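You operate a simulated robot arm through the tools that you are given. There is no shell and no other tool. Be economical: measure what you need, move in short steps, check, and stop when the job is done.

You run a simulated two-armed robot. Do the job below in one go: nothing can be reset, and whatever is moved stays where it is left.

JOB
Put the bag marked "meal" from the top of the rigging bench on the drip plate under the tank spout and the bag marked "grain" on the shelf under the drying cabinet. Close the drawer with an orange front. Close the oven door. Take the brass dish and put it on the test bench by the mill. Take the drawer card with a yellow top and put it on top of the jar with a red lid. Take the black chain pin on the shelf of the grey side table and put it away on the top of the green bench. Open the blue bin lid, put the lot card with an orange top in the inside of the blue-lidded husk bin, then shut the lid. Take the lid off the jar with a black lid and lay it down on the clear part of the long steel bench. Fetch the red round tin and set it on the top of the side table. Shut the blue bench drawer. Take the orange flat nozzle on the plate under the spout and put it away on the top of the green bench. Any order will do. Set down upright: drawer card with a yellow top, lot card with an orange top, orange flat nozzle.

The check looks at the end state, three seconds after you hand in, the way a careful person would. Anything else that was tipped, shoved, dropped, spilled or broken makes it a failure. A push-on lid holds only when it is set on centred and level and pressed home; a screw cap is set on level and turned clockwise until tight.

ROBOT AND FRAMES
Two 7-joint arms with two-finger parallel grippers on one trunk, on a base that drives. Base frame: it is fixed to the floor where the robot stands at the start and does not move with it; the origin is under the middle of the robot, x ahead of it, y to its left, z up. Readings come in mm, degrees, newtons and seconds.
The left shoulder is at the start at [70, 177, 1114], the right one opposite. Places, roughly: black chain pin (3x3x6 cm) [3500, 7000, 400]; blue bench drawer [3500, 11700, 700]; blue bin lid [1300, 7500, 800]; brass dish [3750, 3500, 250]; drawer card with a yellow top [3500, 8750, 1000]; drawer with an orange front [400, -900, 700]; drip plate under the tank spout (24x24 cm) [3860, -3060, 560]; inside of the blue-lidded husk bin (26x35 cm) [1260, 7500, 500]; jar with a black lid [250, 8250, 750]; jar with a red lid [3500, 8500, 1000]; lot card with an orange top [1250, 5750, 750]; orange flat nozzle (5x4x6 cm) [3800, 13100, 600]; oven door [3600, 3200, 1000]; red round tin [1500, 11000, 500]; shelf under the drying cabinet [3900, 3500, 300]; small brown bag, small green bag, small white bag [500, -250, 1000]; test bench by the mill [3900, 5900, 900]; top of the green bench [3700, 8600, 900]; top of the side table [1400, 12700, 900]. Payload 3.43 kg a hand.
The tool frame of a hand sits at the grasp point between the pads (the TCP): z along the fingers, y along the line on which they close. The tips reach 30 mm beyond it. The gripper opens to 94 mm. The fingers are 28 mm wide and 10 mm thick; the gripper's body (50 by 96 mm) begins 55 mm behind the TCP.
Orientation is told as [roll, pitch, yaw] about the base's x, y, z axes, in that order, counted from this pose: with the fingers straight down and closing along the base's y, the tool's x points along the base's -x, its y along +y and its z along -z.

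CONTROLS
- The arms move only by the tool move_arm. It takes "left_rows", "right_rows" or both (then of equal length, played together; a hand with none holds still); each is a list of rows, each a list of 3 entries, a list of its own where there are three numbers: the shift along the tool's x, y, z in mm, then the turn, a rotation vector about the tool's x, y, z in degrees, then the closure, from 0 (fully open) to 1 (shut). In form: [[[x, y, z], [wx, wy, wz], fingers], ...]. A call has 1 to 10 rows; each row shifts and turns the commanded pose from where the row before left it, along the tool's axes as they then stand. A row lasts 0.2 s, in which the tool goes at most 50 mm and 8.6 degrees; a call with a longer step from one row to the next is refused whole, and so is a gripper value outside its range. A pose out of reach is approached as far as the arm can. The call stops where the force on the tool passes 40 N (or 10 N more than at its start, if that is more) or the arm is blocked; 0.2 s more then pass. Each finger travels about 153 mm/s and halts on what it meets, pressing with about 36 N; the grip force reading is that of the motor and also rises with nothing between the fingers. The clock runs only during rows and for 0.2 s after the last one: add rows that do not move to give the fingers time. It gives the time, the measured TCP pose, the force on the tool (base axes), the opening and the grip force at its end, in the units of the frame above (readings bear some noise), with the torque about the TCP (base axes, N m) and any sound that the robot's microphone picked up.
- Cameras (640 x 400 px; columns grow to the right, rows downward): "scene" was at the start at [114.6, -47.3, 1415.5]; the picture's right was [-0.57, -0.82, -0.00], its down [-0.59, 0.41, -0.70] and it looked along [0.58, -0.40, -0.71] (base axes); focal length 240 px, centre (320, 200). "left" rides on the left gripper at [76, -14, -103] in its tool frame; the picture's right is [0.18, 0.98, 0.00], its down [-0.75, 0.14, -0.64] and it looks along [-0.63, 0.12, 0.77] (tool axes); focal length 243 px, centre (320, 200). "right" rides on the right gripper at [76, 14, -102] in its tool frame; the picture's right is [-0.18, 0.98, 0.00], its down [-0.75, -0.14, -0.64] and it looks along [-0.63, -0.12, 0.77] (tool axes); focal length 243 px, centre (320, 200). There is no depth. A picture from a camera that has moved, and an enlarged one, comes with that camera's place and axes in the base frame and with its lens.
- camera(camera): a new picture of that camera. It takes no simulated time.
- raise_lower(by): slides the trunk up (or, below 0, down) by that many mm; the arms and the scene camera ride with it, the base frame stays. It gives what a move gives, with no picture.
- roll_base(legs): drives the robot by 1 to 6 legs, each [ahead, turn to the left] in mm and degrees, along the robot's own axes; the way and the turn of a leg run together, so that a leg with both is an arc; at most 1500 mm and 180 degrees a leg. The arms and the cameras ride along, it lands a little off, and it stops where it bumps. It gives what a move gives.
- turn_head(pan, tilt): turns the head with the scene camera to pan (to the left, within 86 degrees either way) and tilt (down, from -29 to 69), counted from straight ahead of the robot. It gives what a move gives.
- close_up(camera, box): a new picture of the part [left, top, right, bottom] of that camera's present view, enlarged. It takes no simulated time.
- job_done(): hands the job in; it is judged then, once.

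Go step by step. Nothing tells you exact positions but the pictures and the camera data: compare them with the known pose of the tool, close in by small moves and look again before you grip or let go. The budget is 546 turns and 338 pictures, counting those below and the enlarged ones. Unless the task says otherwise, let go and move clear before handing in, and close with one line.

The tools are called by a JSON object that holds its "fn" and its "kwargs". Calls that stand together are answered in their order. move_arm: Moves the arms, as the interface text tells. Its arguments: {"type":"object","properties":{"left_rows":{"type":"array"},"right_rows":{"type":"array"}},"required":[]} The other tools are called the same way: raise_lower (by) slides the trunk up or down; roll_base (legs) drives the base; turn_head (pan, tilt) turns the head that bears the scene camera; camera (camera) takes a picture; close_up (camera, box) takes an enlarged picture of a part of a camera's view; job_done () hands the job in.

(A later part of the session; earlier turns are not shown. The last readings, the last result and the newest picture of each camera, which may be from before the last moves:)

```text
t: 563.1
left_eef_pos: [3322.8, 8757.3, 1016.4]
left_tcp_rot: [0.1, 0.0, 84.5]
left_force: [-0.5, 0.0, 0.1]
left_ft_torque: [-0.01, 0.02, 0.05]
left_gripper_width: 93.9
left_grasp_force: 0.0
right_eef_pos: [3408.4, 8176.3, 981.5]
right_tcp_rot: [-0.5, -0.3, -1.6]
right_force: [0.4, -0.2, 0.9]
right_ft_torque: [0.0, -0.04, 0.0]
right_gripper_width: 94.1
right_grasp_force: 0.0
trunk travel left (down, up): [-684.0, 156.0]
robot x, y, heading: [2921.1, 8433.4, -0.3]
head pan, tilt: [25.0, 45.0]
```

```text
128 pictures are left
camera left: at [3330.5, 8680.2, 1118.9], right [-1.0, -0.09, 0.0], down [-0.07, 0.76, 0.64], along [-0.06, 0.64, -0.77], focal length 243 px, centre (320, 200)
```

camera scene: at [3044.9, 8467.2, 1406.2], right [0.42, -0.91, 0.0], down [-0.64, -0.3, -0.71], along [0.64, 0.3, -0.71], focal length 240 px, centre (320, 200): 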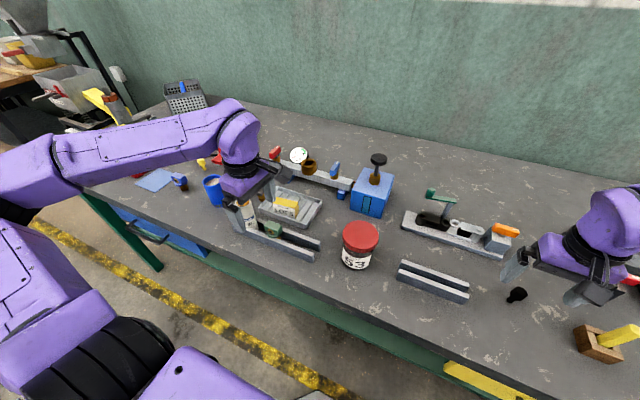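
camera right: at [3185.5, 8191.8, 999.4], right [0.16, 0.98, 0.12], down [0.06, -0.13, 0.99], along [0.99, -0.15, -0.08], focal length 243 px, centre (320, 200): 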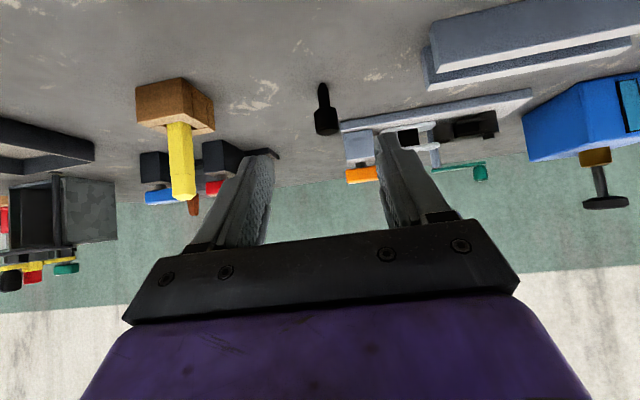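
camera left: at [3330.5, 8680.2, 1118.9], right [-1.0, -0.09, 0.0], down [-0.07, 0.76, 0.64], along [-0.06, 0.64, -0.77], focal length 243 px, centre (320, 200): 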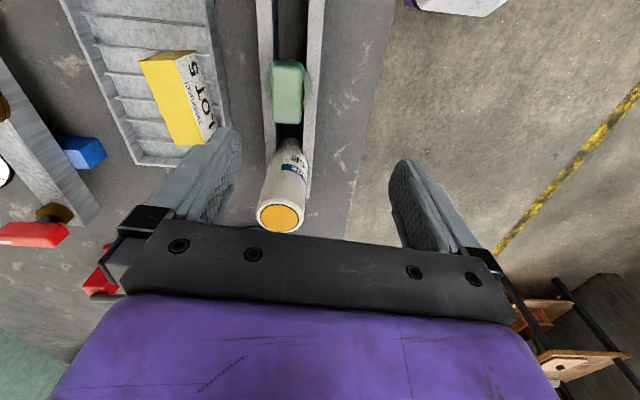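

The card's long side runs along y, centre at about [3449, 8764]. I turn a bit more, move over it and lower somewhat.

{"fn": "move_arm", "kwargs": {"left_rows": [[[0, 0, 0], [0, 0, -8.5], 0], [[-2, -42, 0], [0, 0, 0], 0], [[-2, -42, 0], [0, 0, 0], 0], [[-2, -41, 0], [0, 0, 0], 0], [[0, 0, 30], [0, 0, 0], 0], [[0, 0, 20], [0, 0, 0], 0], [[0, 0, 0], [0, 0, 0], 0]]}}

{"fn": "camera", "kwargs": {"camera": "left"}}

{"fn": "close_up", "kwargs": {"camera": "scene", "box": [200, 120, 420, 300]}}

```text
t: 564.7
left_eef_pos: [3448.0, 8769.2, 965.9]
left_tcp_rot: [0.1, 0.0, 92.9]
left_force: [0.4, 0.7, 0.3]
left_ft_torque: [-0.01, -0.03, 0.01]
left_gripper_width: 94.1
left_grasp_force: 0.0
right_eef_pos: [3409.1, 8175.9, 980.6]
right_tcp_rot: [-0.5, -0.2, -1.7]
right_force: [-0.2, -0.1, -0.6]
right_ft_torque: [-0.03, -0.01, 0.04]
right_gripper_width: 93.7
right_grasp_force: 0.1
trunk travel left (down, up): [-684.0, 156.0]
robot x, y, heading: [2925.3, 8432.3, -0.5]
head pan, tilt: [25.0, 45.0]
```

```text
127 pictures are left
camera left: at [3466.7, 8694.1, 1068.9], right [-0.97, -0.24, 0.0], down [-0.18, 0.75, 0.64], along [-0.15, 0.62, -0.77], focal length 243 px, centre (320, 200)
```

left: 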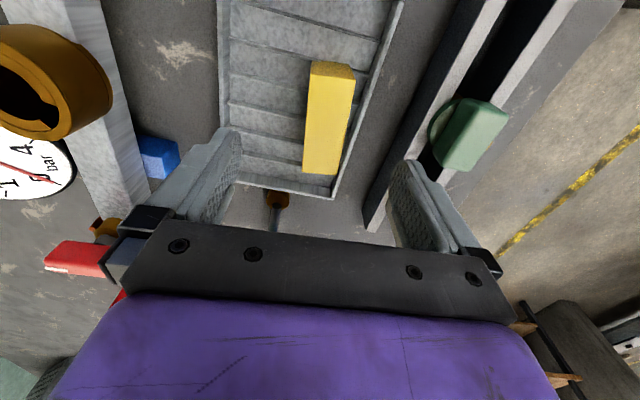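

```text
2.22 times, centred on (310, 210) of scene
camera zoom: at [3044.6, 8466.9, 1406.2], right [0.42, -0.91, 0.0], down [-0.64, -0.3, -0.71], along [0.64, 0.3, -0.71], focal length 534 px, centre (342, 178)
```

zoom: 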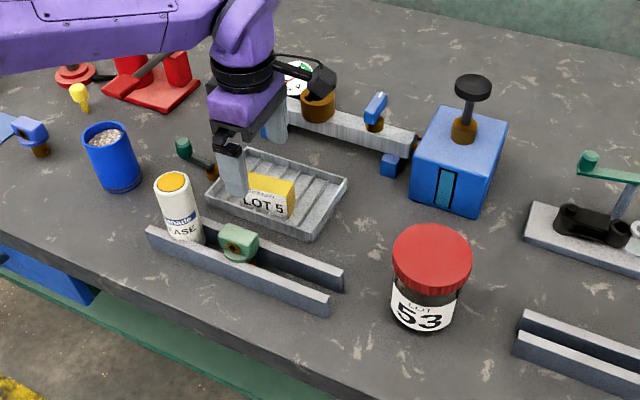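

Card centre is [3446, 8761], top about z 907, close to the tray's front wall. I'll grip its top 25 mm just above the tray wall: correct, narrow the gripper and descend.

{"fn": "move_arm", "kwargs": {"left_rows": [[[7.8, 2.8, 0], [0, 0, -3.5], 0.35], [[0, 0, 25], [0, 0, 0], 0.35], [[0, 0, 15], [0, 0, 0], 0.35], [[0, 0, 8], [0, 0, 0], 0.35], [[0, 0, 6], [0, 0, 0], 0.35], [[0, 0, 0], [0, 0, 0], 0.35]]}}

{"fn": "camera", "kwargs": {"camera": "left"}}

{"fn": "close_up", "kwargs": {"camera": "scene", "box": [200, 120, 420, 300]}}

```text
t: 566.1
left_eef_pos: [3445.6, 8762.4, 912.3]
left_tcp_rot: [0.0, 0.1, 96.5]
left_force: [-0.4, -0.5, -0.3]
left_ft_torque: [0.0, 0.01, 0.0]
left_gripper_width: 61.2
left_grasp_force: 0.1
right_eef_pos: [3408.4, 8177.4, 982.2]
right_tcp_rot: [-0.6, -0.2, -1.7]
right_force: [1.0, -0.6, -0.4]
right_ft_torque: [-0.02, 0.01, -0.01]
right_gripper_width: 94.4
right_grasp_force: 0.0
trunk travel left (down, up): [-684.0, 156.0]
robot x, y, heading: [2922.9, 8435.8, -0.4]
head pan, tilt: [25.0, 45.0]
```

```text
125 pictures are left
camera left: at [3468.0, 8687.7, 1016.1], right [-0.96, -0.29, 0.0], down [-0.23, 0.73, 0.64], along [-0.19, 0.61, -0.77], focal length 243 px, centre (320, 200)
```

left: 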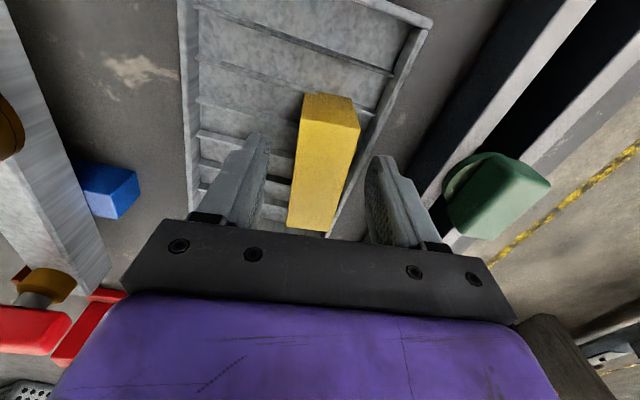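

```text
2.22 times, centred on (310, 210) of scene
camera zoom: at [3044.5, 8467.1, 1406.2], right [0.42, -0.91, 0.0], down [-0.64, -0.3, -0.71], along [0.64, 0.3, -0.71], focal length 534 px, centre (342, 178)
```

zoom: 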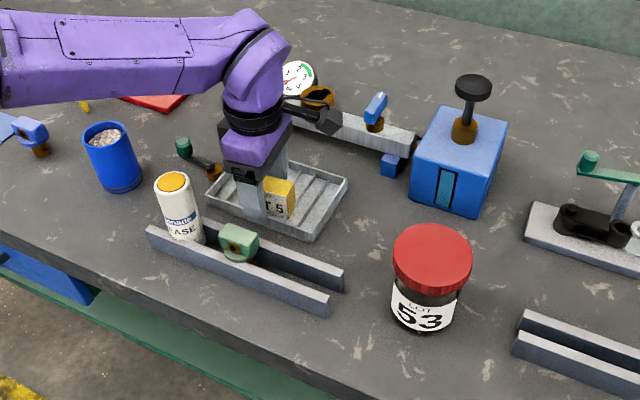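

The fingers straddle the card. I go down 4 mm more and close.

{"fn": "move_arm", "kwargs": {"left_rows": [[[0, 0, 4], [0, 0, 0], 0.4], [[0, 0, 0], [0, 0, 0], 0.6], [[0, 0, 0], [0, 0, 0], 0.8], [[0, 0, 0], [0, 0, 0], 1], [[0, 0, 0], [0, 0, 0], 1]]}}

{"fn": "move_arm", "kwargs": {"left_rows": [[[0, 0, -6], [0, 0, 0], 1], [[0, 0, -12], [0, 0, 0], 1], [[0, 0, -25], [0, 0, 0], 1], [[0, 0, -35], [0, 0, 0], 1], [[0, 0, -40], [0, 0, 0], 1], [[0, 0, -40], [0, 0, 0], 1], [[0, 0, 0], [0, 0, 0], 1]]}}

{"fn": "camera", "kwargs": {"camera": "left"}}

{"fn": "camera", "kwargs": {"camera": "scene"}}

```text
t: 567.3
left_eef_pos: [3442.8, 8762.8, 911.5]
left_tcp_rot: [-0.3, -0.1, 96.6]
left_force: [-6.3, 5.7, 25.4]
left_ft_torque: [0.09, 0.9, -0.15]
left_gripper_width: 31.7
left_grasp_force: 35.8
right_eef_pos: [3406.1, 8177.2, 983.2]
right_tcp_rot: [-0.6, -0.3, -1.7]
right_force: [0.0, -0.6, 0.0]
right_ft_torque: [0.01, -0.02, 0.01]
right_gripper_width: 93.8
right_grasp_force: 0.1
trunk travel left (down, up): [-684.0, 156.0]
robot x, y, heading: [2919.2, 8437.0, -0.3]
head pan, tilt: [25.0, 45.0]
```

```text
t: 568.9
left_eef_pos: [3445.0, 8763.2, 1065.5]
left_tcp_rot: [0.1, 0.0, 96.5]
left_force: [0.1, -0.8, 0.0]
left_ft_torque: [-0.01, 0.04, -0.01]
left_gripper_width: 31.8
left_grasp_force: 35.5
right_eef_pos: [3409.6, 8177.0, 982.6]
right_tcp_rot: [-0.7, -0.2, -1.6]
right_force: [-0.1, 0.4, -1.0]
right_ft_torque: [-0.02, 0.01, 0.02]
right_gripper_width: 94.1
right_grasp_force: 0.1
trunk travel left (down, up): [-684.0, 156.0]
robot x, y, heading: [2923.7, 8434.0, -0.5]
head pan, tilt: [25.0, 45.0]
```

```text
123 pictures are left
camera left: at [3467.7, 8688.8, 1168.4], right [-0.96, -0.29, 0.0], down [-0.23, 0.73, 0.64], along [-0.19, 0.61, -0.77], focal length 243 px, centre (320, 200)
```

left: 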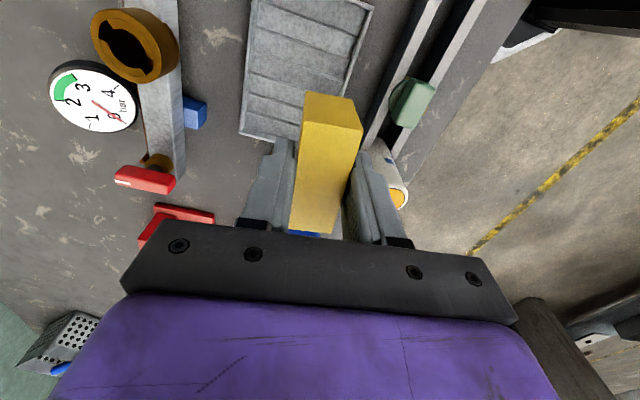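

```text
122 pictures are left
camera scene: at [3045.2, 8467.8, 1406.1], right [0.42, -0.91, 0.0], down [-0.64, -0.3, -0.71], along [0.64, 0.3, -0.71], focal length 240 px, centre (320, 200)
```

scene: 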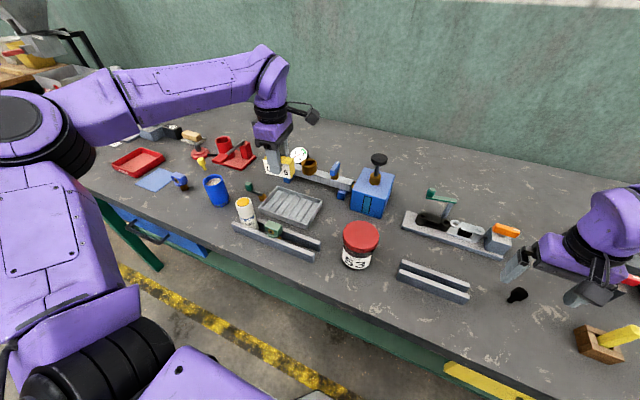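

The card is free of the tray. Jar 53's lid centre is at [3359, 8516, 988]. I raise the card and carry it over the lid.

{"fn": "move_arm", "kwargs": {"left_rows": [[[0, 0, -40], [0, 0, 0], 1], [[39.3, 18.9, 0], [0, 0, 0], 1], [[39.3, 18.9, 0], [0, 0, 0], 1], [[39.3, 18.9, 0], [0, 0, 0], 1], [[39.3, 18.9, 0], [0, 0, 0], 1], [[39.3, 18.9, 0], [0, 0, 0], 1], [[39.3, 18.9, 0], [0, 0, 0], 1], [[0, 0, 0], [0, 0, 0], 1]]}}

{"fn": "camera", "kwargs": {"camera": "left"}}

{"fn": "camera", "kwargs": {"camera": "scene"}}

```text
t: 570.7
left_eef_pos: [3360.3, 8514.5, 1104.3]
left_tcp_rot: [0.1, 0.1, 96.4]
left_force: [-0.5, 0.8, -1.2]
left_ft_torque: [-0.03, 0.01, 0.0]
left_gripper_width: 31.4
left_grasp_force: 35.9
right_eef_pos: [3408.8, 8177.7, 982.2]
right_tcp_rot: [-0.7, -0.2, -1.7]
right_force: [-0.4, 0.7, -0.4]
right_ft_torque: [-0.02, 0.02, 0.01]
right_gripper_width: 94.1
right_grasp_force: 0.1
trunk travel left (down, up): [-684.0, 156.0]
robot x, y, heading: [2923.6, 8434.3, -0.5]
head pan, tilt: [25.0, 45.0]
```

```text
121 pictures are left
camera left: at [3383.5, 8440.6, 1207.7], right [-0.96, -0.29, 0.0], down [-0.23, 0.73, 0.64], along [-0.19, 0.61, -0.77], focal length 243 px, centre (320, 200)
```

left: 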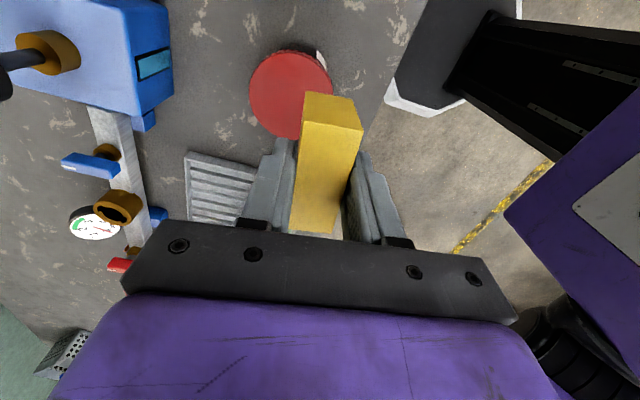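

```text
120 pictures are left
camera scene: at [3044.8, 8468.5, 1406.2], right [0.42, -0.91, 0.0], down [-0.64, -0.3, -0.71], along [0.64, 0.3, -0.71], focal length 240 px, centre (320, 200)
```

scene: 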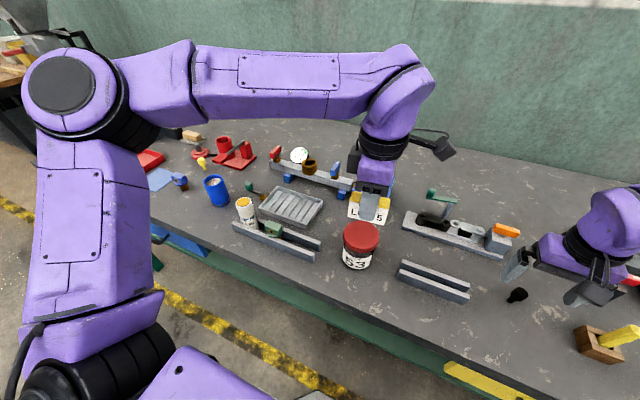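

With the wrist camera the lid centre comes out at about [3390, 8522, 945]. I correct and lower partway, then check again.

{"fn": "move_arm", "kwargs": {"left_rows": [[[-4.6, -30.7, 0], [0, 0, 0], 1], [[0, 0, 35], [0, 0, 0], 1], [[0, 0, 35], [0, 0, 0], 1], [[0, 0, 0], [0, 0, 0], 1]]}}

{"fn": "camera", "kwargs": {"camera": "left"}}

{"fn": "close_up", "kwargs": {"camera": "scene", "box": [300, 140, 460, 300]}}

```text
t: 571.7
left_eef_pos: [3388.7, 8523.3, 1033.7]
left_tcp_rot: [0.0, 0.0, 96.5]
left_force: [0.0, -0.1, -0.4]
left_ft_torque: [0.05, 0.03, 0.0]
left_gripper_width: 31.6
left_grasp_force: 36.3
right_eef_pos: [3408.6, 8177.5, 981.5]
right_tcp_rot: [-0.6, -0.3, -1.7]
right_force: [-0.4, 0.5, 0.3]
right_ft_torque: [0.01, 0.0, 0.02]
right_gripper_width: 94.1
right_grasp_force: 0.1
trunk travel left (down, up): [-684.0, 156.0]
robot x, y, heading: [2918.8, 8433.0, -0.7]
head pan, tilt: [25.0, 45.0]
```

```text
119 pictures are left
camera left: at [3412.1, 8448.5, 1136.8], right [-0.96, -0.29, 0.0], down [-0.23, 0.73, 0.64], along [-0.19, 0.61, -0.77], focal length 243 px, centre (320, 200)
```

left: 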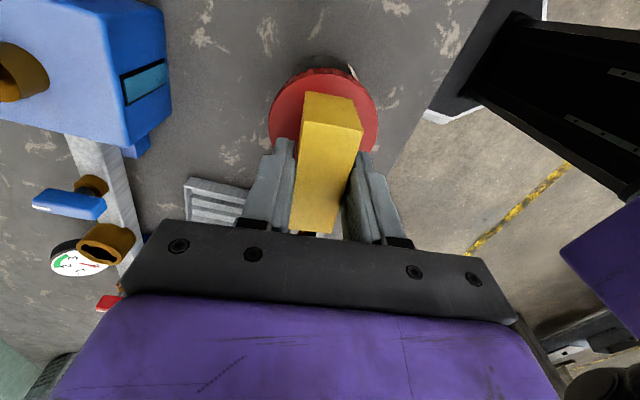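

```text
2.50 times, centred on (380, 220) of scene
camera zoom: at [3044.5, 8466.9, 1406.2], right [0.42, -0.91, 0.0], down [-0.64, -0.3, -0.71], along [0.64, 0.3, -0.71], focal length 600 px, centre (170, 150)
```

zoom: 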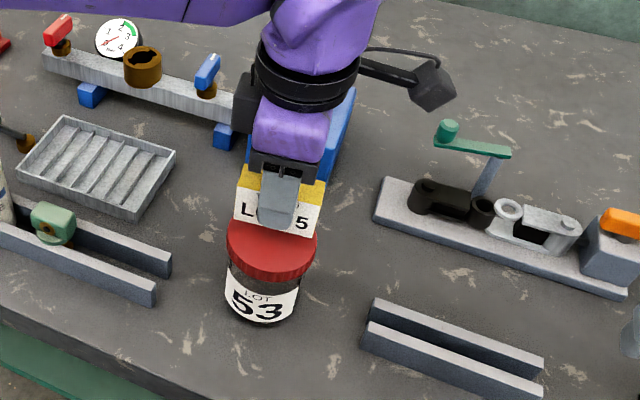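

I take closer looks to refine the offset between the card and the lid.

{"fn": "close_up", "kwargs": {"camera": "left", "box": [240, 50, 410, 250]}}

{"fn": "close_up", "kwargs": {"camera": "scene", "box": [345, 195, 405, 275]}}

```text
2.00 times, centred on (325, 150) of left
camera zoom: at [3412.1, 8448.5, 1136.8], right [-0.96, -0.29, 0.0], down [-0.23, 0.73, 0.64], along [-0.19, 0.61, -0.77], focal length 485 px, centre (310, 300)
```

zoom: 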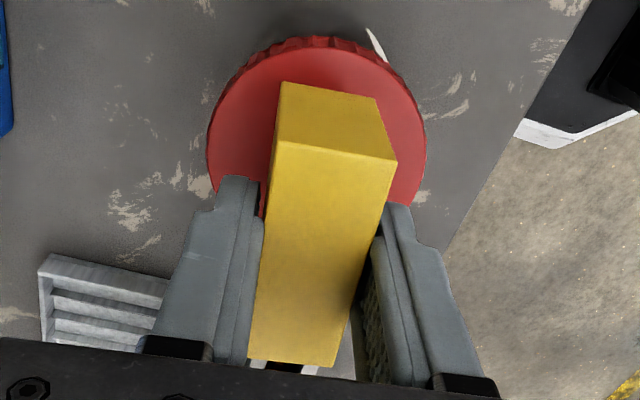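

```text
5.00 times, centred on (375, 235) of scene
camera zoom: at [3044.5, 8466.9, 1406.2], right [0.42, -0.91, 0.0], down [-0.64, -0.3, -0.71], along [0.64, 0.3, -0.71], focal length 1201 px, centre (45, 25)
```

zoom: 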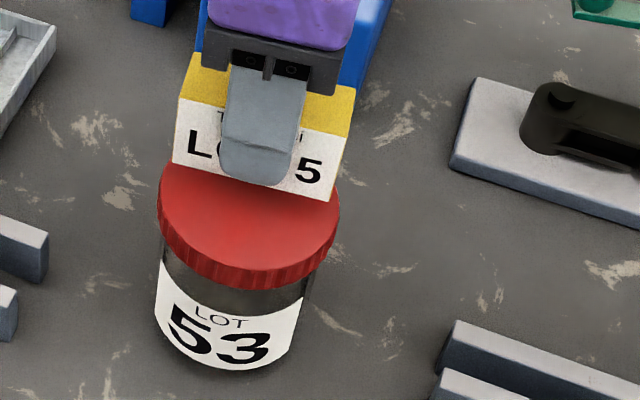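

The two views agree that the card is centred over the lid within a few mm. I lower it to contact.

{"fn": "move_arm", "kwargs": {"left_rows": [[[0, 0, 10], [0, 0, 0], 1], [[0, 0, 6], [0, 0, 0], 1], [[0, 0, 4], [0, 0, 0], 1], [[0, 0, 4], [0, 0, 0], 1], [[0, 0, 3], [0, 0, 0], 1], [[0, 0, 3], [0, 0, 0], 1], [[0, 0, 3], [0, 0, 0], 1], [[0, 0, 3], [0, 0, 0], 1]]}}

{"fn": "close_up", "kwargs": {"camera": "scene", "box": [345, 195, 405, 275]}}

```text
t: 573.5
left_eef_pos: [3389.5, 8521.9, 1001.4]
left_tcp_rot: [-0.1, 0.1, 96.5]
left_force: [4.5, 1.7, 27.9]
left_ft_torque: [-0.04, -0.04, 0.03]
left_gripper_width: 31.8
left_grasp_force: 36.2
right_eef_pos: [3406.7, 8176.9, 982.9]
right_tcp_rot: [-0.6, -0.2, -1.7]
right_force: [-0.6, 0.7, 0.5]
right_ft_torque: [-0.02, -0.04, 0.03]
right_gripper_width: 93.8
right_grasp_force: 0.0
trunk travel left (down, up): [-684.0, 156.0]
robot x, y, heading: [2923.6, 8433.2, -0.1]
head pan, tilt: [25.0, 45.0]
```

```text
5.00 times, centred on (375, 235) of scene
camera zoom: at [3042.3, 8466.8, 1406.5], right [0.42, -0.91, 0.0], down [-0.64, -0.3, -0.71], along [0.64, 0.3, -0.71], focal length 1201 px, centre (45, 25)
```

zoom: 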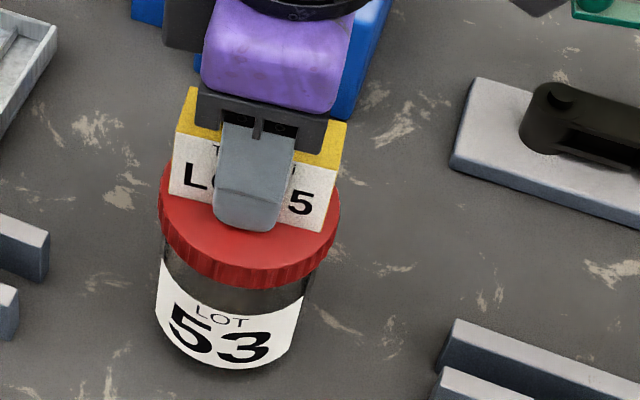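

It rests on the lid, nearly centred. I ease off, open gently and lift away.

{"fn": "move_arm", "kwargs": {"left_rows": [[[0, 0, -3], [0, 0, 0], 1], [[0, 0, 0], [0, 0, 0], 0.8], [[0, 0, 0], [0, 0, 0], 0.6], [[0, 0, 0], [0, 0, 0], 0.5], [[0, 0, 0], [0, 0, 0], 0.45], [[0, 0, -15], [0, 0, 0], 0.45], [[0, 0, -30], [0, 0, 0], 0.45], [[0, 0, -40], [0, 0, 0], 0.45], [[0, 0, -40], [0, 0, 0], 0.45]]}}

{"fn": "close_up", "kwargs": {"camera": "scene", "box": [300, 180, 560, 320]}}

```text
t: 575.5
left_eef_pos: [3388.4, 8523.1, 1127.4]
left_tcp_rot: [-0.1, 0.1, 96.4]
left_force: [-1.3, -0.1, 0.1]
left_ft_torque: [0.0, 0.0, -0.02]
left_gripper_width: 51.6
left_grasp_force: 0.1
right_eef_pos: [3407.9, 8176.5, 982.4]
right_tcp_rot: [-0.5, -0.2, -1.7]
right_force: [0.6, 0.5, 0.7]
right_ft_torque: [0.04, 0.0, 0.01]
right_gripper_width: 94.3
right_grasp_force: 0.0
trunk travel left (down, up): [-684.0, 156.0]
robot x, y, heading: [2920.5, 8432.8, -0.0]
head pan, tilt: [25.0, 45.0]
```

```text
2.46 times, centred on (430, 250) of scene
camera zoom: at [3043.8, 8466.5, 1406.2], right [0.42, -0.91, 0.0], down [-0.64, -0.3, -0.71], along [0.64, 0.3, -0.71], focal length 591 px, centre (49, 77)
```

zoom: 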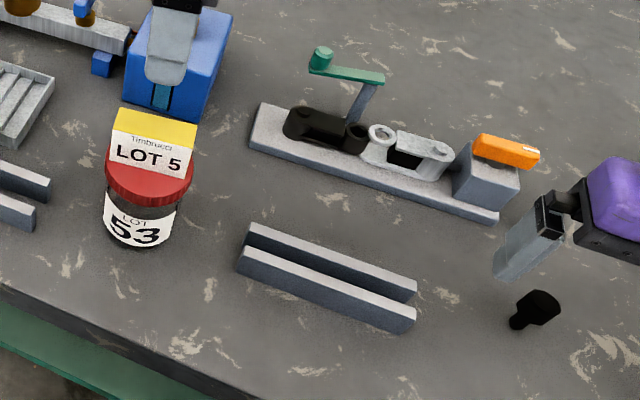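

Card and pin are placed. I back away, restore the left hand and drive north towards the blue bench drawer.

{"fn": "roll_base", "kwargs": {"legs": [[-450, 0]]}}

{"fn": "move_arm", "kwargs": {"left_rows": [[[0, 0, 0], [0, 0, 8.6], 0], [[0, 0, 0], [0, 0, 8.6], 0], [[0, 0, 0], [0, 0, 8.6], 0], [[0, 0, 0], [0, 0, 8.6], 0], [[0, 0, 0], [0, 0, 8.6], 0], [[0, 0, 0], [0, 0, 8.6], 0], [[0, 0, 0], [0, 0, 8.6], 0], [[0, 0, 0], [0, 0, 8.6], 0], [[0, 0, 0], [0, 0, 8.6], 0], [[0, 0, 0], [0, 0, 8.6], 0]]}}

{"fn": "roll_base", "kwargs": {"legs": [[0, 90], [1500, 0], [1000, 0]]}}

{"fn": "turn_head", "kwargs": {"pan": 0, "tilt": 15}}

{"fn": "camera", "kwargs": {"camera": "scene"}}

{"fn": "turn_head", "kwargs": {"pan": -60, "tilt": 20}}

{"fn": "camera", "kwargs": {"camera": "scene"}}

{"fn": "turn_head", "kwargs": {"pan": 55, "tilt": 20}}

{"fn": "camera", "kwargs": {"camera": "scene"}}

```text
t: 578.2
left_eef_pos: [2939.4, 8523.7, 1128.2]
left_tcp_rot: [0.1, 0.0, 96.1]
left_force: [0.8, -0.2, -0.2]
left_ft_torque: [-0.01, 0.03, 0.0]
left_gripper_width: 51.7
left_grasp_force: 0.0
right_eef_pos: [2957.1, 8177.1, 981.1]
right_tcp_rot: [-0.6, -0.2, -2.2]
right_force: [1.0, -0.6, 0.6]
right_ft_torque: [-0.01, -0.02, 0.02]
right_gripper_width: 93.9
right_grasp_force: 0.0
trunk travel left (down, up): [-684.0, 156.0]
robot x, y, heading: [2472.3, 8439.4, -0.4]
head pan, tilt: [25.0, 45.0]
```

```text
t: 580.4
left_eef_pos: [2940.0, 8525.2, 1126.2]
left_tcp_rot: [0.1, 0.0, 10.1]
left_force: [-0.1, 0.1, -0.3]
left_ft_torque: [-0.01, 0.03, 0.02]
left_gripper_width: 94.2
left_grasp_force: 0.1
right_eef_pos: [2955.2, 8177.3, 981.9]
right_tcp_rot: [-0.6, -0.3, -2.1]
right_force: [-0.2, -0.2, 0.5]
right_ft_torque: [-0.02, 0.03, -0.01]
right_gripper_width: 93.9
right_grasp_force: 0.0
trunk travel left (down, up): [-684.0, 156.0]
robot x, y, heading: [2475.9, 8434.8, -0.5]
head pan, tilt: [25.0, 45.0]
```

```text
t: 596.5
left_eef_pos: [2359.2, 11403.7, 1128.1]
left_tcp_rot: [-0.1, 0.0, 101.0]
left_force: [-0.5, -0.1, 0.5]
left_ft_torque: [0.03, 0.02, 0.0]
left_gripper_width: 94.0
left_grasp_force: 0.0
right_eef_pos: [2707.7, 11424.8, 981.8]
right_tcp_rot: [-0.7, -0.2, 88.6]
right_force: [0.0, 1.0, -0.3]
right_ft_torque: [0.03, -0.01, -0.02]
right_gripper_width: 94.1
right_grasp_force: 0.1
trunk travel left (down, up): [-684.0, 156.0]
robot x, y, heading: [2451.8, 10939.5, 90.1]
head pan, tilt: [25.0, 45.0]
```

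```text
t: 597.5
left_eef_pos: [2360.7, 11403.2, 1127.6]
left_tcp_rot: [0.0, 0.0, 100.9]
left_force: [0.4, -0.7, 1.2]
left_ft_torque: [0.07, 0.02, 0.02]
left_gripper_width: 93.9
left_grasp_force: 0.1
right_eef_pos: [2707.6, 11425.2, 981.5]
right_tcp_rot: [-0.5, -0.2, 88.7]
right_force: [-0.2, -0.6, -0.3]
right_ft_torque: [0.0, 0.01, -0.01]
right_gripper_width: 94.3
right_grasp_force: 0.1
trunk travel left (down, up): [-684.0, 156.0]
robot x, y, heading: [2453.8, 10935.0, 90.1]
head pan, tilt: [0.0, 15.0]
```

```text
113 pictures are left
camera scene: at [2450.9, 11079.0, 1453.0], right [1.0, 0.0, 0.0], down [0.0, -0.26, -0.97], along [0.0, 0.97, -0.26], focal length 240 px, centre (320, 200)
```

scene: 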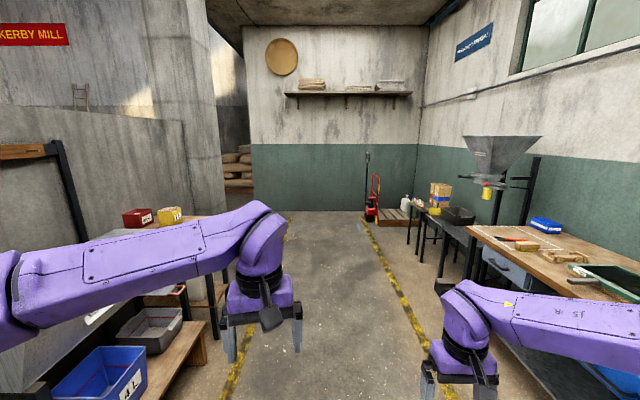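

```text
t: 598.8
left_eef_pos: [2360.4, 11403.5, 1127.5]
left_tcp_rot: [-0.1, 0.0, 100.9]
left_force: [-0.2, 0.6, -0.1]
left_ft_torque: [-0.03, 0.02, -0.01]
left_gripper_width: 94.2
left_grasp_force: 0.0
right_eef_pos: [2707.0, 11424.7, 981.9]
right_tcp_rot: [-0.7, -0.2, 88.7]
right_force: [-0.2, -0.4, 0.6]
right_ft_torque: [0.04, 0.02, 0.02]
right_gripper_width: 93.8
right_grasp_force: 0.1
trunk travel left (down, up): [-684.0, 156.0]
robot x, y, heading: [2456.2, 10934.5, 90.2]
head pan, tilt: [-60.0, 20.0]
```

```text
112 pictures are left
camera scene: at [2531.8, 11032.6, 1444.9], right [0.5, -0.86, 0.0], down [-0.3, -0.17, -0.94], along [0.81, 0.47, -0.34], focal length 240 px, centre (320, 200)
```

scene: 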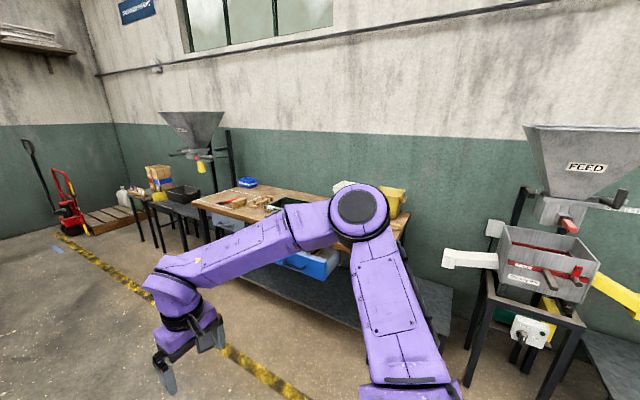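

```text
t: 600.7
left_eef_pos: [2360.1, 11404.0, 1128.4]
left_tcp_rot: [0.0, 0.1, 101.0]
left_force: [0.3, -0.1, 0.3]
left_ft_torque: [0.0, -0.02, -0.01]
left_gripper_width: 93.9
left_grasp_force: 0.1
right_eef_pos: [2707.3, 11424.6, 980.3]
right_tcp_rot: [-0.7, -0.2, 88.7]
right_force: [-0.3, -0.1, 0.1]
right_ft_torque: [-0.01, -0.02, 0.02]
right_gripper_width: 93.9
right_grasp_force: 0.0
trunk travel left (down, up): [-684.0, 156.0]
robot x, y, heading: [2450.2, 10937.4, 90.1]
head pan, tilt: [55.0, 20.0]
```

```text
111 pictures are left
camera scene: at [2374.9, 11039.0, 1444.9], right [0.57, 0.82, 0.0], down [0.28, -0.2, -0.94], along [-0.77, 0.54, -0.34], focal length 240 px, centre (320, 200)
```

scene: 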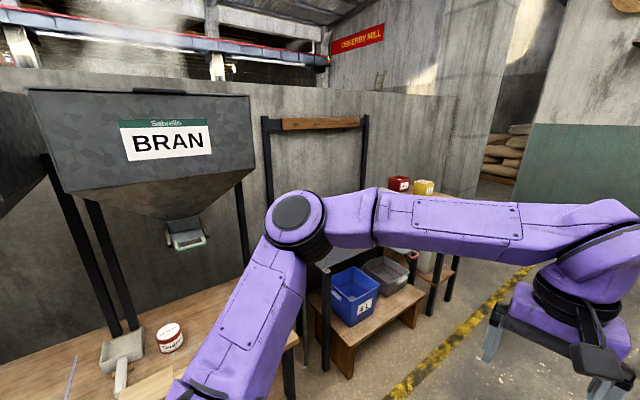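

Red tin is on the left wooden bench, the blue drawer (open) on the right bench. I do the drawer first: go on, turn to face it.

{"fn": "roll_base", "kwargs": {"legs": [[700, 0], [0, -90]]}}

{"fn": "turn_head", "kwargs": {"pan": 0, "tilt": 25}}

{"fn": "camera", "kwargs": {"camera": "scene"}}

```text
t: 608.3
left_eef_pos: [2915.2, 11724.8, 1126.6]
left_tcp_rot: [0.0, 0.1, 10.9]
left_force: [0.6, 0.7, -1.1]
left_ft_torque: [-0.01, 0.04, 0.04]
left_gripper_width: 94.5
left_grasp_force: 0.1
right_eef_pos: [2937.1, 11377.1, 980.9]
right_tcp_rot: [-0.7, -0.2, -1.3]
right_force: [-0.1, 0.4, 0.2]
right_ft_torque: [0.0, 0.01, 0.0]
right_gripper_width: 94.1
right_grasp_force: 0.2
trunk travel left (down, up): [-684.0, 156.0]
robot x, y, heading: [2448.2, 11633.7, 0.6]
head pan, tilt: [55.0, 20.0]
```

```text
t: 609.6
left_eef_pos: [2914.7, 11722.9, 1127.1]
left_tcp_rot: [0.1, 0.0, 11.1]
left_force: [0.3, -0.2, -0.3]
left_ft_torque: [-0.01, 0.0, -0.01]
left_gripper_width: 93.9
left_grasp_force: 0.1
right_eef_pos: [2936.7, 11377.4, 980.9]
right_tcp_rot: [-0.6, -0.2, -1.2]
right_force: [0.3, 0.3, 0.7]
right_ft_torque: [-0.02, -0.03, -0.02]
right_gripper_width: 93.7
right_grasp_force: 0.0
trunk travel left (down, up): [-684.0, 156.0]
robot x, y, heading: [2447.9, 11634.5, 0.2]
head pan, tilt: [0.0, 25.0]
```

```text
110 pictures are left
camera scene: at [2588.7, 11630.2, 1436.8], right [0.01, -1.0, 0.0], down [-0.42, 0.0, -0.91], along [0.91, 0.0, -0.42], focal length 240 px, centre (320, 200)
```

scene: 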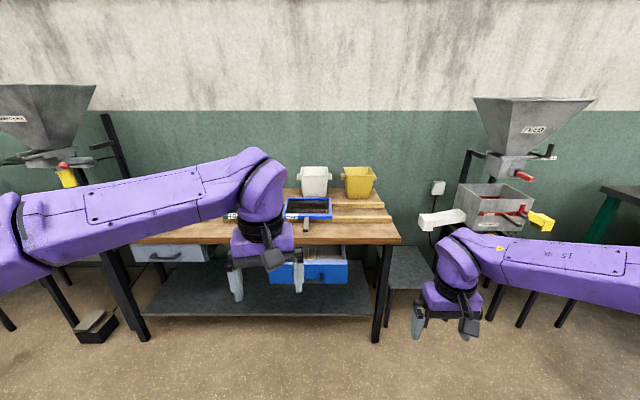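

The blue drawer's front is at about x 3430, y 11510–11840, z 620–740. The left hand is in line with it; I lower the trunk, close and tilt its fingers forward, and drive up.

{"fn": "raise_lower", "kwargs": {"by": -400}}

{"fn": "move_arm", "kwargs": {"left_rows": [[[0, 0, 5], [0, 0, 5.5], 1], [[0, 0, 5], [0, 0, 5.5], 1], [[0, 0, 5], [0, -8.5, 0], 1], [[0, 0, 5], [0, -8.5, 0], 1], [[0, 0, 5], [0, -8.5, 0], 1], [[0, 0, 5], [0, -8.5, 0], 1], [[0, 0, 0], [0, 0, 0], 1]]}}

{"fn": "roll_base", "kwargs": {"legs": [[300, 0]]}}

{"fn": "camera", "kwargs": {"camera": "scene"}}

```text
t: 613.4
left_eef_pos: [2915.0, 11724.4, 727.6]
left_tcp_rot: [0.1, 0.1, 11.0]
left_force: [0.1, 0.3, 0.0]
left_ft_torque: [0.0, 0.0, 0.02]
left_gripper_width: 94.1
left_grasp_force: 0.1
right_eef_pos: [2935.8, 11377.6, 582.8]
right_tcp_rot: [-0.5, -0.2, -1.3]
right_force: [-0.1, 0.1, -0.2]
right_ft_torque: [0.02, -0.01, -0.02]
right_gripper_width: 94.0
right_grasp_force: 0.0
trunk travel left (down, up): [-284.0, 556.0]
robot x, y, heading: [2446.2, 11630.3, 0.4]
head pan, tilt: [0.0, 25.0]
```

```text
t: 615.0
left_eef_pos: [2919.9, 11724.8, 698.6]
left_tcp_rot: [0.0, -34.1, 0.0]
left_force: [-0.5, 0.2, -0.3]
left_ft_torque: [0.02, -0.03, 0.03]
left_gripper_width: 0.0
left_grasp_force: 32.1
right_eef_pos: [2936.2, 11377.8, 581.3]
right_tcp_rot: [-0.6, -0.2, -1.2]
right_force: [-0.2, 0.0, 0.6]
right_ft_torque: [-0.01, 0.04, -0.01]
right_gripper_width: 93.5
right_grasp_force: 0.1
trunk travel left (down, up): [-284.0, 556.0]
robot x, y, heading: [2448.1, 11631.1, -0.0]
head pan, tilt: [0.0, 25.0]
```

```text
t: 617.0
left_eef_pos: [3218.3, 11724.8, 699.7]
left_tcp_rot: [0.1, -34.0, -0.2]
left_force: [0.6, 0.2, 0.2]
left_ft_torque: [0.0, 0.01, 0.02]
left_gripper_width: 0.0
left_grasp_force: 32.6
right_eef_pos: [3233.6, 11376.3, 581.4]
right_tcp_rot: [-0.6, -0.1, -1.5]
right_force: [0.2, 0.4, -0.3]
right_ft_torque: [-0.01, 0.04, 0.02]
right_gripper_width: 94.2
right_grasp_force: 0.1
trunk travel left (down, up): [-284.0, 556.0]
robot x, y, heading: [2746.4, 11629.1, -0.1]
head pan, tilt: [0.0, 25.0]
```

```text
109 pictures are left
camera scene: at [2886.8, 11630.5, 1036.7], right [0.0, -1.0, 0.0], down [-0.42, 0.0, -0.91], along [0.91, 0.0, -0.42], focal length 240 px, centre (320, 200)
```

scene: 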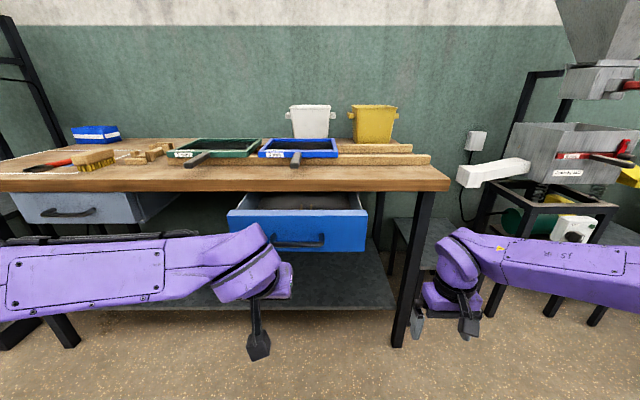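

Aligned with the drawer front (z 635–757). I push forward with the arm.

{"fn": "move_arm", "kwargs": {"left_rows": [[[-25, 0, 16.8], [0, 0, 0], 1], [[-25, 0, 16.8], [0, 0, 0], 1], [[-25, 0, 16.8], [0, 0, 0], 1], [[-25, 0, 16.8], [0, 0, 0], 1], [[-16.6, 0, 11.2], [0, 0, 0], 1], [[-16.6, 0, 11.2], [0, 0, 0], 1], [[-16.6, 0, 11.2], [0, 0, 0], 1], [[-16.6, 0, 11.2], [0, 0, 0], 1], [[-16.6, 0, 11.2], [0, 0, 0], 1]]}}

{"fn": "move_arm", "kwargs": {"left_rows": [[[-12.4, 0, 8.4], [0, 0, 0], 1], [[-12.4, 0, 8.4], [0, 0, 0], 1], [[-12.4, 0, 8.4], [0, 0, 0], 1], [[-12.4, 0, 8.4], [0, 0, 0], 1], [[-12.4, 0, 8.4], [0, 0, 0], 1], [[-12.4, 0, 8.4], [0, 0, 0], 1], [[-12.4, 0, 8.4], [0, 0, 0], 1]]}}

{"fn": "camera", "kwargs": {"camera": "scene"}}

```text
t: 619.0
left_eef_pos: [3439.5, 11723.5, 699.1]
left_tcp_rot: [-0.1, -34.0, -0.1]
left_force: [0.9, 0.7, -0.6]
left_ft_torque: [-0.01, -0.01, -0.02]
left_gripper_width: 0.0
left_grasp_force: 33.0
right_eef_pos: [3233.4, 11377.0, 582.8]
right_tcp_rot: [-0.5, -0.1, -1.4]
right_force: [-0.8, 0.0, 0.3]
right_ft_torque: [0.02, 0.0, -0.02]
right_gripper_width: 94.1
right_grasp_force: 0.1
trunk travel left (down, up): [-284.0, 556.0]
robot x, y, heading: [2744.8, 11631.3, 0.1]
head pan, tilt: [0.0, 25.0]
```

```text
t: 620.0
left_eef_pos: [3486.6, 11721.7, 693.4]
left_tcp_rot: [-0.4, -33.0, 0.1]
left_force: [-8.8, 0.9, 0.2]
left_ft_torque: [-0.07, -0.01, 0.01]
left_gripper_width: 0.0
left_grasp_force: 32.7
right_eef_pos: [3233.6, 11376.6, 580.8]
right_tcp_rot: [-0.6, -0.2, -1.3]
right_force: [0.4, -0.2, 0.0]
right_ft_torque: [-0.01, 0.04, 0.0]
right_gripper_width: 94.0
right_grasp_force: 0.0
trunk travel left (down, up): [-284.0, 556.0]
robot x, y, heading: [2745.4, 11633.2, 0.2]
head pan, tilt: [0.0, 25.0]
stopped in row 4 (left hand): the force on the tool passed its limit (the readings are from after the stop); the commanded pose is now the measured one
```

```text
108 pictures are left
camera scene: at [2885.4, 11630.5, 1036.9], right [0.0, -1.0, 0.0], down [-0.42, 0.0, -0.91], along [0.91, 0.0, -0.42], focal length 240 px, centre (320, 200)
```

scene: 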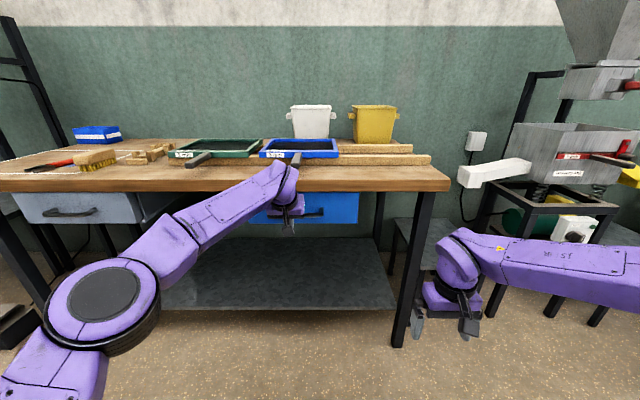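

{"fn": "close_up", "kwargs": {"camera": "scene", "box": [0, 160, 460, 260]}}

{"fn": "move_arm", "kwargs": {"left_rows": [[[-8.3, 0, 5.6], [0, 0, 0], 1], [[-8.3, 0, 5.6], [0, 0, 0], 1], [[-8.3, 0, 5.6], [0, 0, 0], 1]]}}

```text
1.39 times, centred on (230, 210) of scene
camera zoom: at [2885.4, 11630.5, 1036.9], right [0.0, -1.0, 0.0], down [-0.42, 0.0, -0.91], along [0.91, 0.0, -0.42], focal length 334 px, centre (445, 186)
```

zoom: 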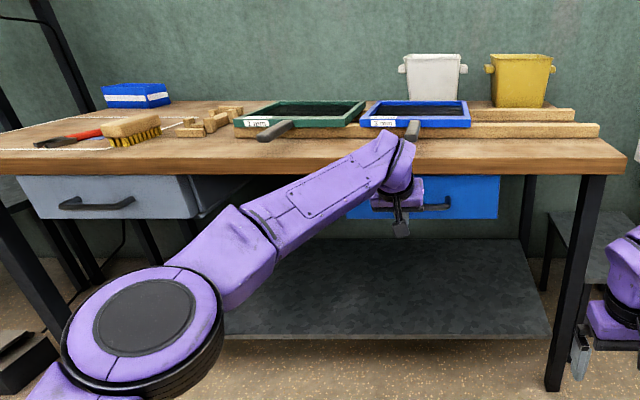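

```text
t: 620.4
left_eef_pos: [3488.4, 11721.3, 693.5]
left_tcp_rot: [-0.6, -32.3, 0.5]
left_force: [-17.4, 0.9, 5.7]
left_ft_torque: [0.05, -0.19, 0.23]
left_gripper_width: 0.0
left_grasp_force: 33.0
right_eef_pos: [3231.0, 11378.5, 583.9]
right_tcp_rot: [-0.6, -0.3, -1.2]
right_force: [-0.1, -0.4, 0.3]
right_ft_torque: [-0.04, 0.01, 0.02]
right_gripper_width: 94.0
right_grasp_force: 0.0
trunk travel left (down, up): [-284.0, 556.0]
robot x, y, heading: [2744.1, 11633.5, 0.3]
head pan, tilt: [0.0, 25.0]
stopped in row 1 (left hand): the force on the tool passed its limit (the readings are from after the stop); the commanded pose is now the measured one
```

The drawer is firmly shut and flush. I retreat, level the hand and head north to the hopper spout for the orange nozzle.

{"fn": "roll_base", "kwargs": {"legs": [[-400, 0]]}}

{"fn": "move_arm", "kwargs": {"left_rows": [[[16, 0, -11], [0, 8.5, 0], 0], [[20, 0, -10], [0, 8.5, 0], 0], [[22, 0, -8], [0, 8.5, 0], 0], [[22, 0, -6], [0, 8, 0], 0], [[25, 0, 0], [0, 0, 0], 0], [[25, 0, 0], [0, 0, 0], 0]]}}

{"fn": "raise_lower", "kwargs": {"by": 300}}

{"fn": "roll_base", "kwargs": {"legs": [[0, 90], [1100, 0], [0, -90]]}}

{"fn": "camera", "kwargs": {"camera": "scene"}}

```text
t: 622.9
left_eef_pos: [3089.2, 11724.1, 689.8]
left_tcp_rot: [-0.4, -32.2, 0.8]
left_force: [-0.1, -0.1, -0.3]
left_ft_torque: [-0.01, -0.01, 0.0]
left_gripper_width: 0.1
left_grasp_force: 32.9
right_eef_pos: [2834.3, 11378.2, 582.3]
right_tcp_rot: [-0.5, -0.2, -0.9]
right_force: [0.9, 0.3, 0.3]
right_ft_torque: [0.03, -0.02, 0.01]
right_gripper_width: 93.9
right_grasp_force: 0.0
trunk travel left (down, up): [-284.0, 556.0]
robot x, y, heading: [2343.5, 11629.5, 0.4]
head pan, tilt: [0.0, 25.0]
```

```text
t: 624.2
left_eef_pos: [3037.0, 11720.9, 662.6]
left_tcp_rot: [-0.6, -29.6, 0.8]
left_force: [0.1, -0.6, -0.5]
left_ft_torque: [0.0, -0.04, 0.04]
left_gripper_width: 94.1
left_grasp_force: 0.1
left hand out of reach, approached as far as the arm can: row 1, 2, 3, 4
right_eef_pos: [2834.1, 11377.1, 581.6]
right_tcp_rot: [-0.8, -0.1, -0.9]
right_force: [-0.1, -0.4, 0.0]
right_ft_torque: [0.02, -0.03, 0.0]
right_gripper_width: 93.9
right_grasp_force: 0.0
trunk travel left (down, up): [-284.0, 556.0]
robot x, y, heading: [2342.8, 11629.2, 0.7]
head pan, tilt: [0.0, 25.0]
```

```text
t: 627.2
left_eef_pos: [3038.0, 11721.7, 962.8]
left_tcp_rot: [-0.5, -29.4, 0.7]
left_force: [-0.4, 0.3, 0.0]
left_ft_torque: [0.01, -0.01, -0.04]
left_gripper_width: 94.1
left_grasp_force: 0.0
right_eef_pos: [2834.4, 11377.6, 880.6]
right_tcp_rot: [-0.7, 0.0, -0.9]
right_force: [-0.5, 0.2, 0.0]
right_ft_torque: [0.02, 0.03, 0.02]
right_gripper_width: 94.0
right_grasp_force: 0.2
trunk travel left (down, up): [-584.0, 256.0]
robot x, y, heading: [2343.6, 11629.4, 0.6]
head pan, tilt: [0.0, 25.0]
```

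```text
t: 640.5
left_eef_pos: [3056.6, 12798.0, 963.4]
left_tcp_rot: [-0.5, -29.5, -1.1]
left_force: [0.8, -0.6, 0.2]
left_ft_torque: [-0.01, 0.0, -0.03]
left_gripper_width: 94.1
left_grasp_force: 0.0
right_eef_pos: [2841.4, 12461.1, 881.8]
right_tcp_rot: [-0.6, -0.2, -2.8]
right_force: [-0.6, 1.4, 0.8]
right_ft_torque: [-0.02, 0.02, 0.04]
right_gripper_width: 94.1
right_grasp_force: 0.1
trunk travel left (down, up): [-584.0, 256.0]
robot x, y, heading: [2356.8, 12725.8, -1.4]
head pan, tilt: [0.0, 25.0]
```

```text
106 pictures are left
camera scene: at [2500.2, 12722.9, 1336.8], right [-0.02, -1.0, 0.0], down [-0.42, 0.01, -0.91], along [0.91, -0.02, -0.42], focal length 240 px, centre (320, 200)
```

scene: 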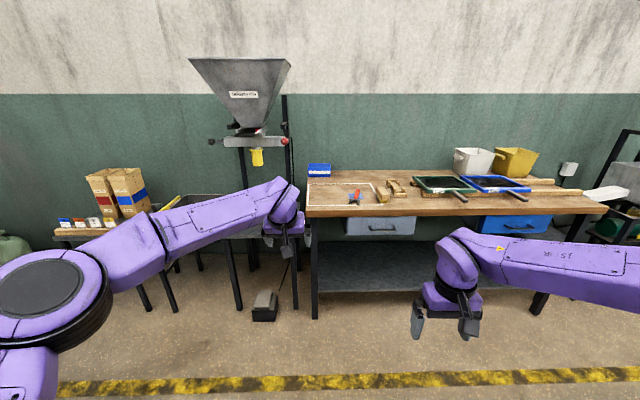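

The left arm is stretched straight and hides the stand. I swing it outwards to free it, then look again.

{"fn": "move_arm", "kwargs": {"left_rows": [[[0, 40, 0], [0, 8.5, 0], 0], [[0, 40, 0], [0, 8.5, 0], 0], [[0, 40, 0], [0, 8.5, 0], 0], [[10, 40, 0], [0, 4, 0], 0], [[20, 40, 0], [0, 0, 0], 0], [[20, 40, 0], [0, 0, 0], 0], [[30, 30, 0], [0, 0, 0], 0], [[40, 10, 0], [0, 0, 0], 0], [[40, 0, 0], [0, 0, 0], 0], [[40, 0, 0], [0, 0, 0], 0]]}}

{"fn": "roll_base", "kwargs": {"legs": [[0, 91], [300, 0], [0, -90]]}}

{"fn": "camera", "kwargs": {"camera": "scene"}}

```text
t: 642.7
left_eef_pos: [2858.0, 13048.3, 897.4]
left_tcp_rot: [4.1, -15.7, -2.7]
left_force: [-0.2, -0.4, 0.2]
left_ft_torque: [-0.02, 0.0, 0.03]
left_gripper_width: 94.0
left_grasp_force: 0.1
left hand out of reach, approached as far as the arm can: row 2, 3, 4, 6, 7
right_eef_pos: [2840.0, 12462.3, 882.1]
right_tcp_rot: [-0.7, -0.2, -2.7]
right_force: [-0.3, 0.5, 0.3]
right_ft_torque: [0.0, -0.04, 0.04]
right_gripper_width: 94.0
right_grasp_force: 0.0
trunk travel left (down, up): [-584.0, 256.0]
robot x, y, heading: [2362.1, 12727.0, -1.3]
head pan, tilt: [0.0, 25.0]
```

```text
t: 652.4
left_eef_pos: [2866.9, 13344.7, 898.3]
left_tcp_rot: [4.3, -15.6, -2.8]
left_force: [0.7, -0.1, -0.4]
left_ft_torque: [0.0, -0.01, 0.01]
left_gripper_width: 93.7
left_grasp_force: 0.1
right_eef_pos: [2847.9, 12760.4, 881.8]
right_tcp_rot: [-0.7, -0.1, -3.1]
right_force: [-0.4, -0.7, -0.2]
right_ft_torque: [0.02, -0.04, -0.01]
right_gripper_width: 93.7
right_grasp_force: 0.0
trunk travel left (down, up): [-584.0, 256.0]
robot x, y, heading: [2369.9, 13030.5, -1.6]
head pan, tilt: [0.0, 25.0]
```

```text
105 pictures are left
camera scene: at [2507.4, 13023.1, 1336.8], right [-0.03, -1.0, 0.0], down [-0.42, 0.01, -0.91], along [0.91, -0.02, -0.42], focal length 240 px, centre (320, 200)
```

scene: 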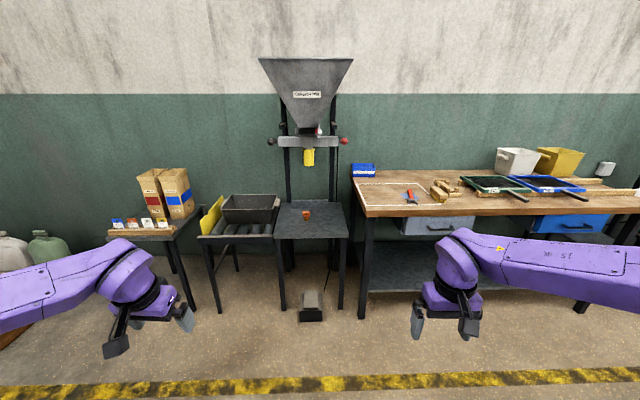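

The orange nozzle sits on the plate under the yellow spout, at about [3885, 13076]. I level the left hand and drive so that the right hand is in line with it.

{"fn": "move_arm", "kwargs": {"left_rows": [[[0, 20, 0], [4.3, 7, 0], 0], [[0, 20, 0], [0, 8.5, 0], 0], [[20, 0, 0], [0, 0, 0], 0]]}}

{"fn": "roll_base", "kwargs": {"legs": [[0, 27], [620, 0], [0, -25.5]]}}

{"fn": "turn_head", "kwargs": {"pan": -15, "tilt": 30}}

{"fn": "camera", "kwargs": {"camera": "scene"}}

```text
t: 653.2
left_eef_pos: [2846.8, 13361.7, 894.8]
left_tcp_rot: [1.3, -11.0, -2.7]
left_force: [-0.1, 0.5, 0.1]
left_ft_torque: [-0.02, 0.01, 0.03]
left_gripper_width: 94.1
left_grasp_force: 0.0
left hand out of reach, approached as far as the arm can: row 1, 2
right_eef_pos: [2846.7, 12761.6, 882.7]
right_tcp_rot: [-0.7, -0.2, -3.0]
right_force: [-0.7, -1.1, 0.2]
right_ft_torque: [-0.01, 0.0, -0.03]
right_gripper_width: 94.1
right_grasp_force: 0.1
trunk travel left (down, up): [-584.0, 256.0]
robot x, y, heading: [2364.8, 13027.5, -1.4]
head pan, tilt: [0.0, 25.0]
```

```text
t: 659.3
left_eef_pos: [3405.4, 13630.2, 894.7]
left_tcp_rot: [1.3, -10.8, -1.7]
left_force: [0.4, 0.4, 0.9]
left_ft_torque: [0.0, -0.01, -0.01]
left_gripper_width: 94.2
left_grasp_force: 0.0
right_eef_pos: [3415.0, 13030.4, 882.5]
right_tcp_rot: [-0.6, -0.2, -2.1]
right_force: [0.2, 0.3, 0.1]
right_ft_torque: [0.01, 0.0, -0.02]
right_gripper_width: 94.0
right_grasp_force: 0.1
trunk travel left (down, up): [-584.0, 256.0]
robot x, y, heading: [2933.9, 13291.8, -1.0]
head pan, tilt: [0.0, 25.0]
```

```text
t: 660.1
left_eef_pos: [3405.3, 13630.4, 894.1]
left_tcp_rot: [1.4, -10.8, -1.8]
left_force: [0.3, 0.6, 0.7]
left_ft_torque: [0.04, 0.02, -0.01]
left_gripper_width: 94.1
left_grasp_force: 0.0
right_eef_pos: [3416.5, 13028.7, 882.4]
right_tcp_rot: [-0.7, -0.1, -2.3]
right_force: [-0.4, 0.7, 0.0]
right_ft_torque: [-0.05, 0.02, -0.01]
right_gripper_width: 93.9
right_grasp_force: 0.1
trunk travel left (down, up): [-584.0, 256.0]
robot x, y, heading: [2929.7, 13289.8, -0.4]
head pan, tilt: [-15.0, 30.0]
```

```text
104 pictures are left
camera scene: at [3066.4, 13264.7, 1328.8], right [-0.27, -0.96, 0.0], down [-0.48, 0.13, -0.87], along [0.83, -0.23, -0.5], focal length 240 px, centre (320, 200)
```

scene: 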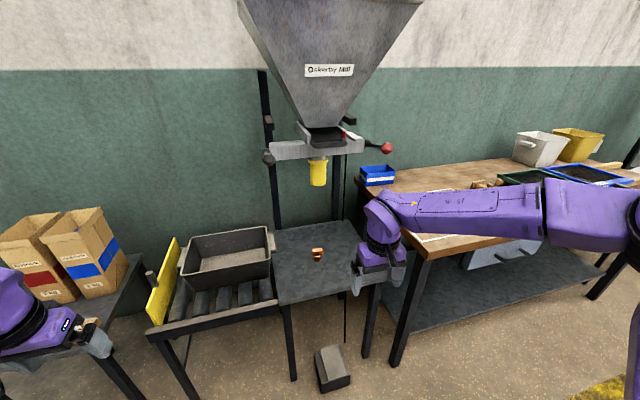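

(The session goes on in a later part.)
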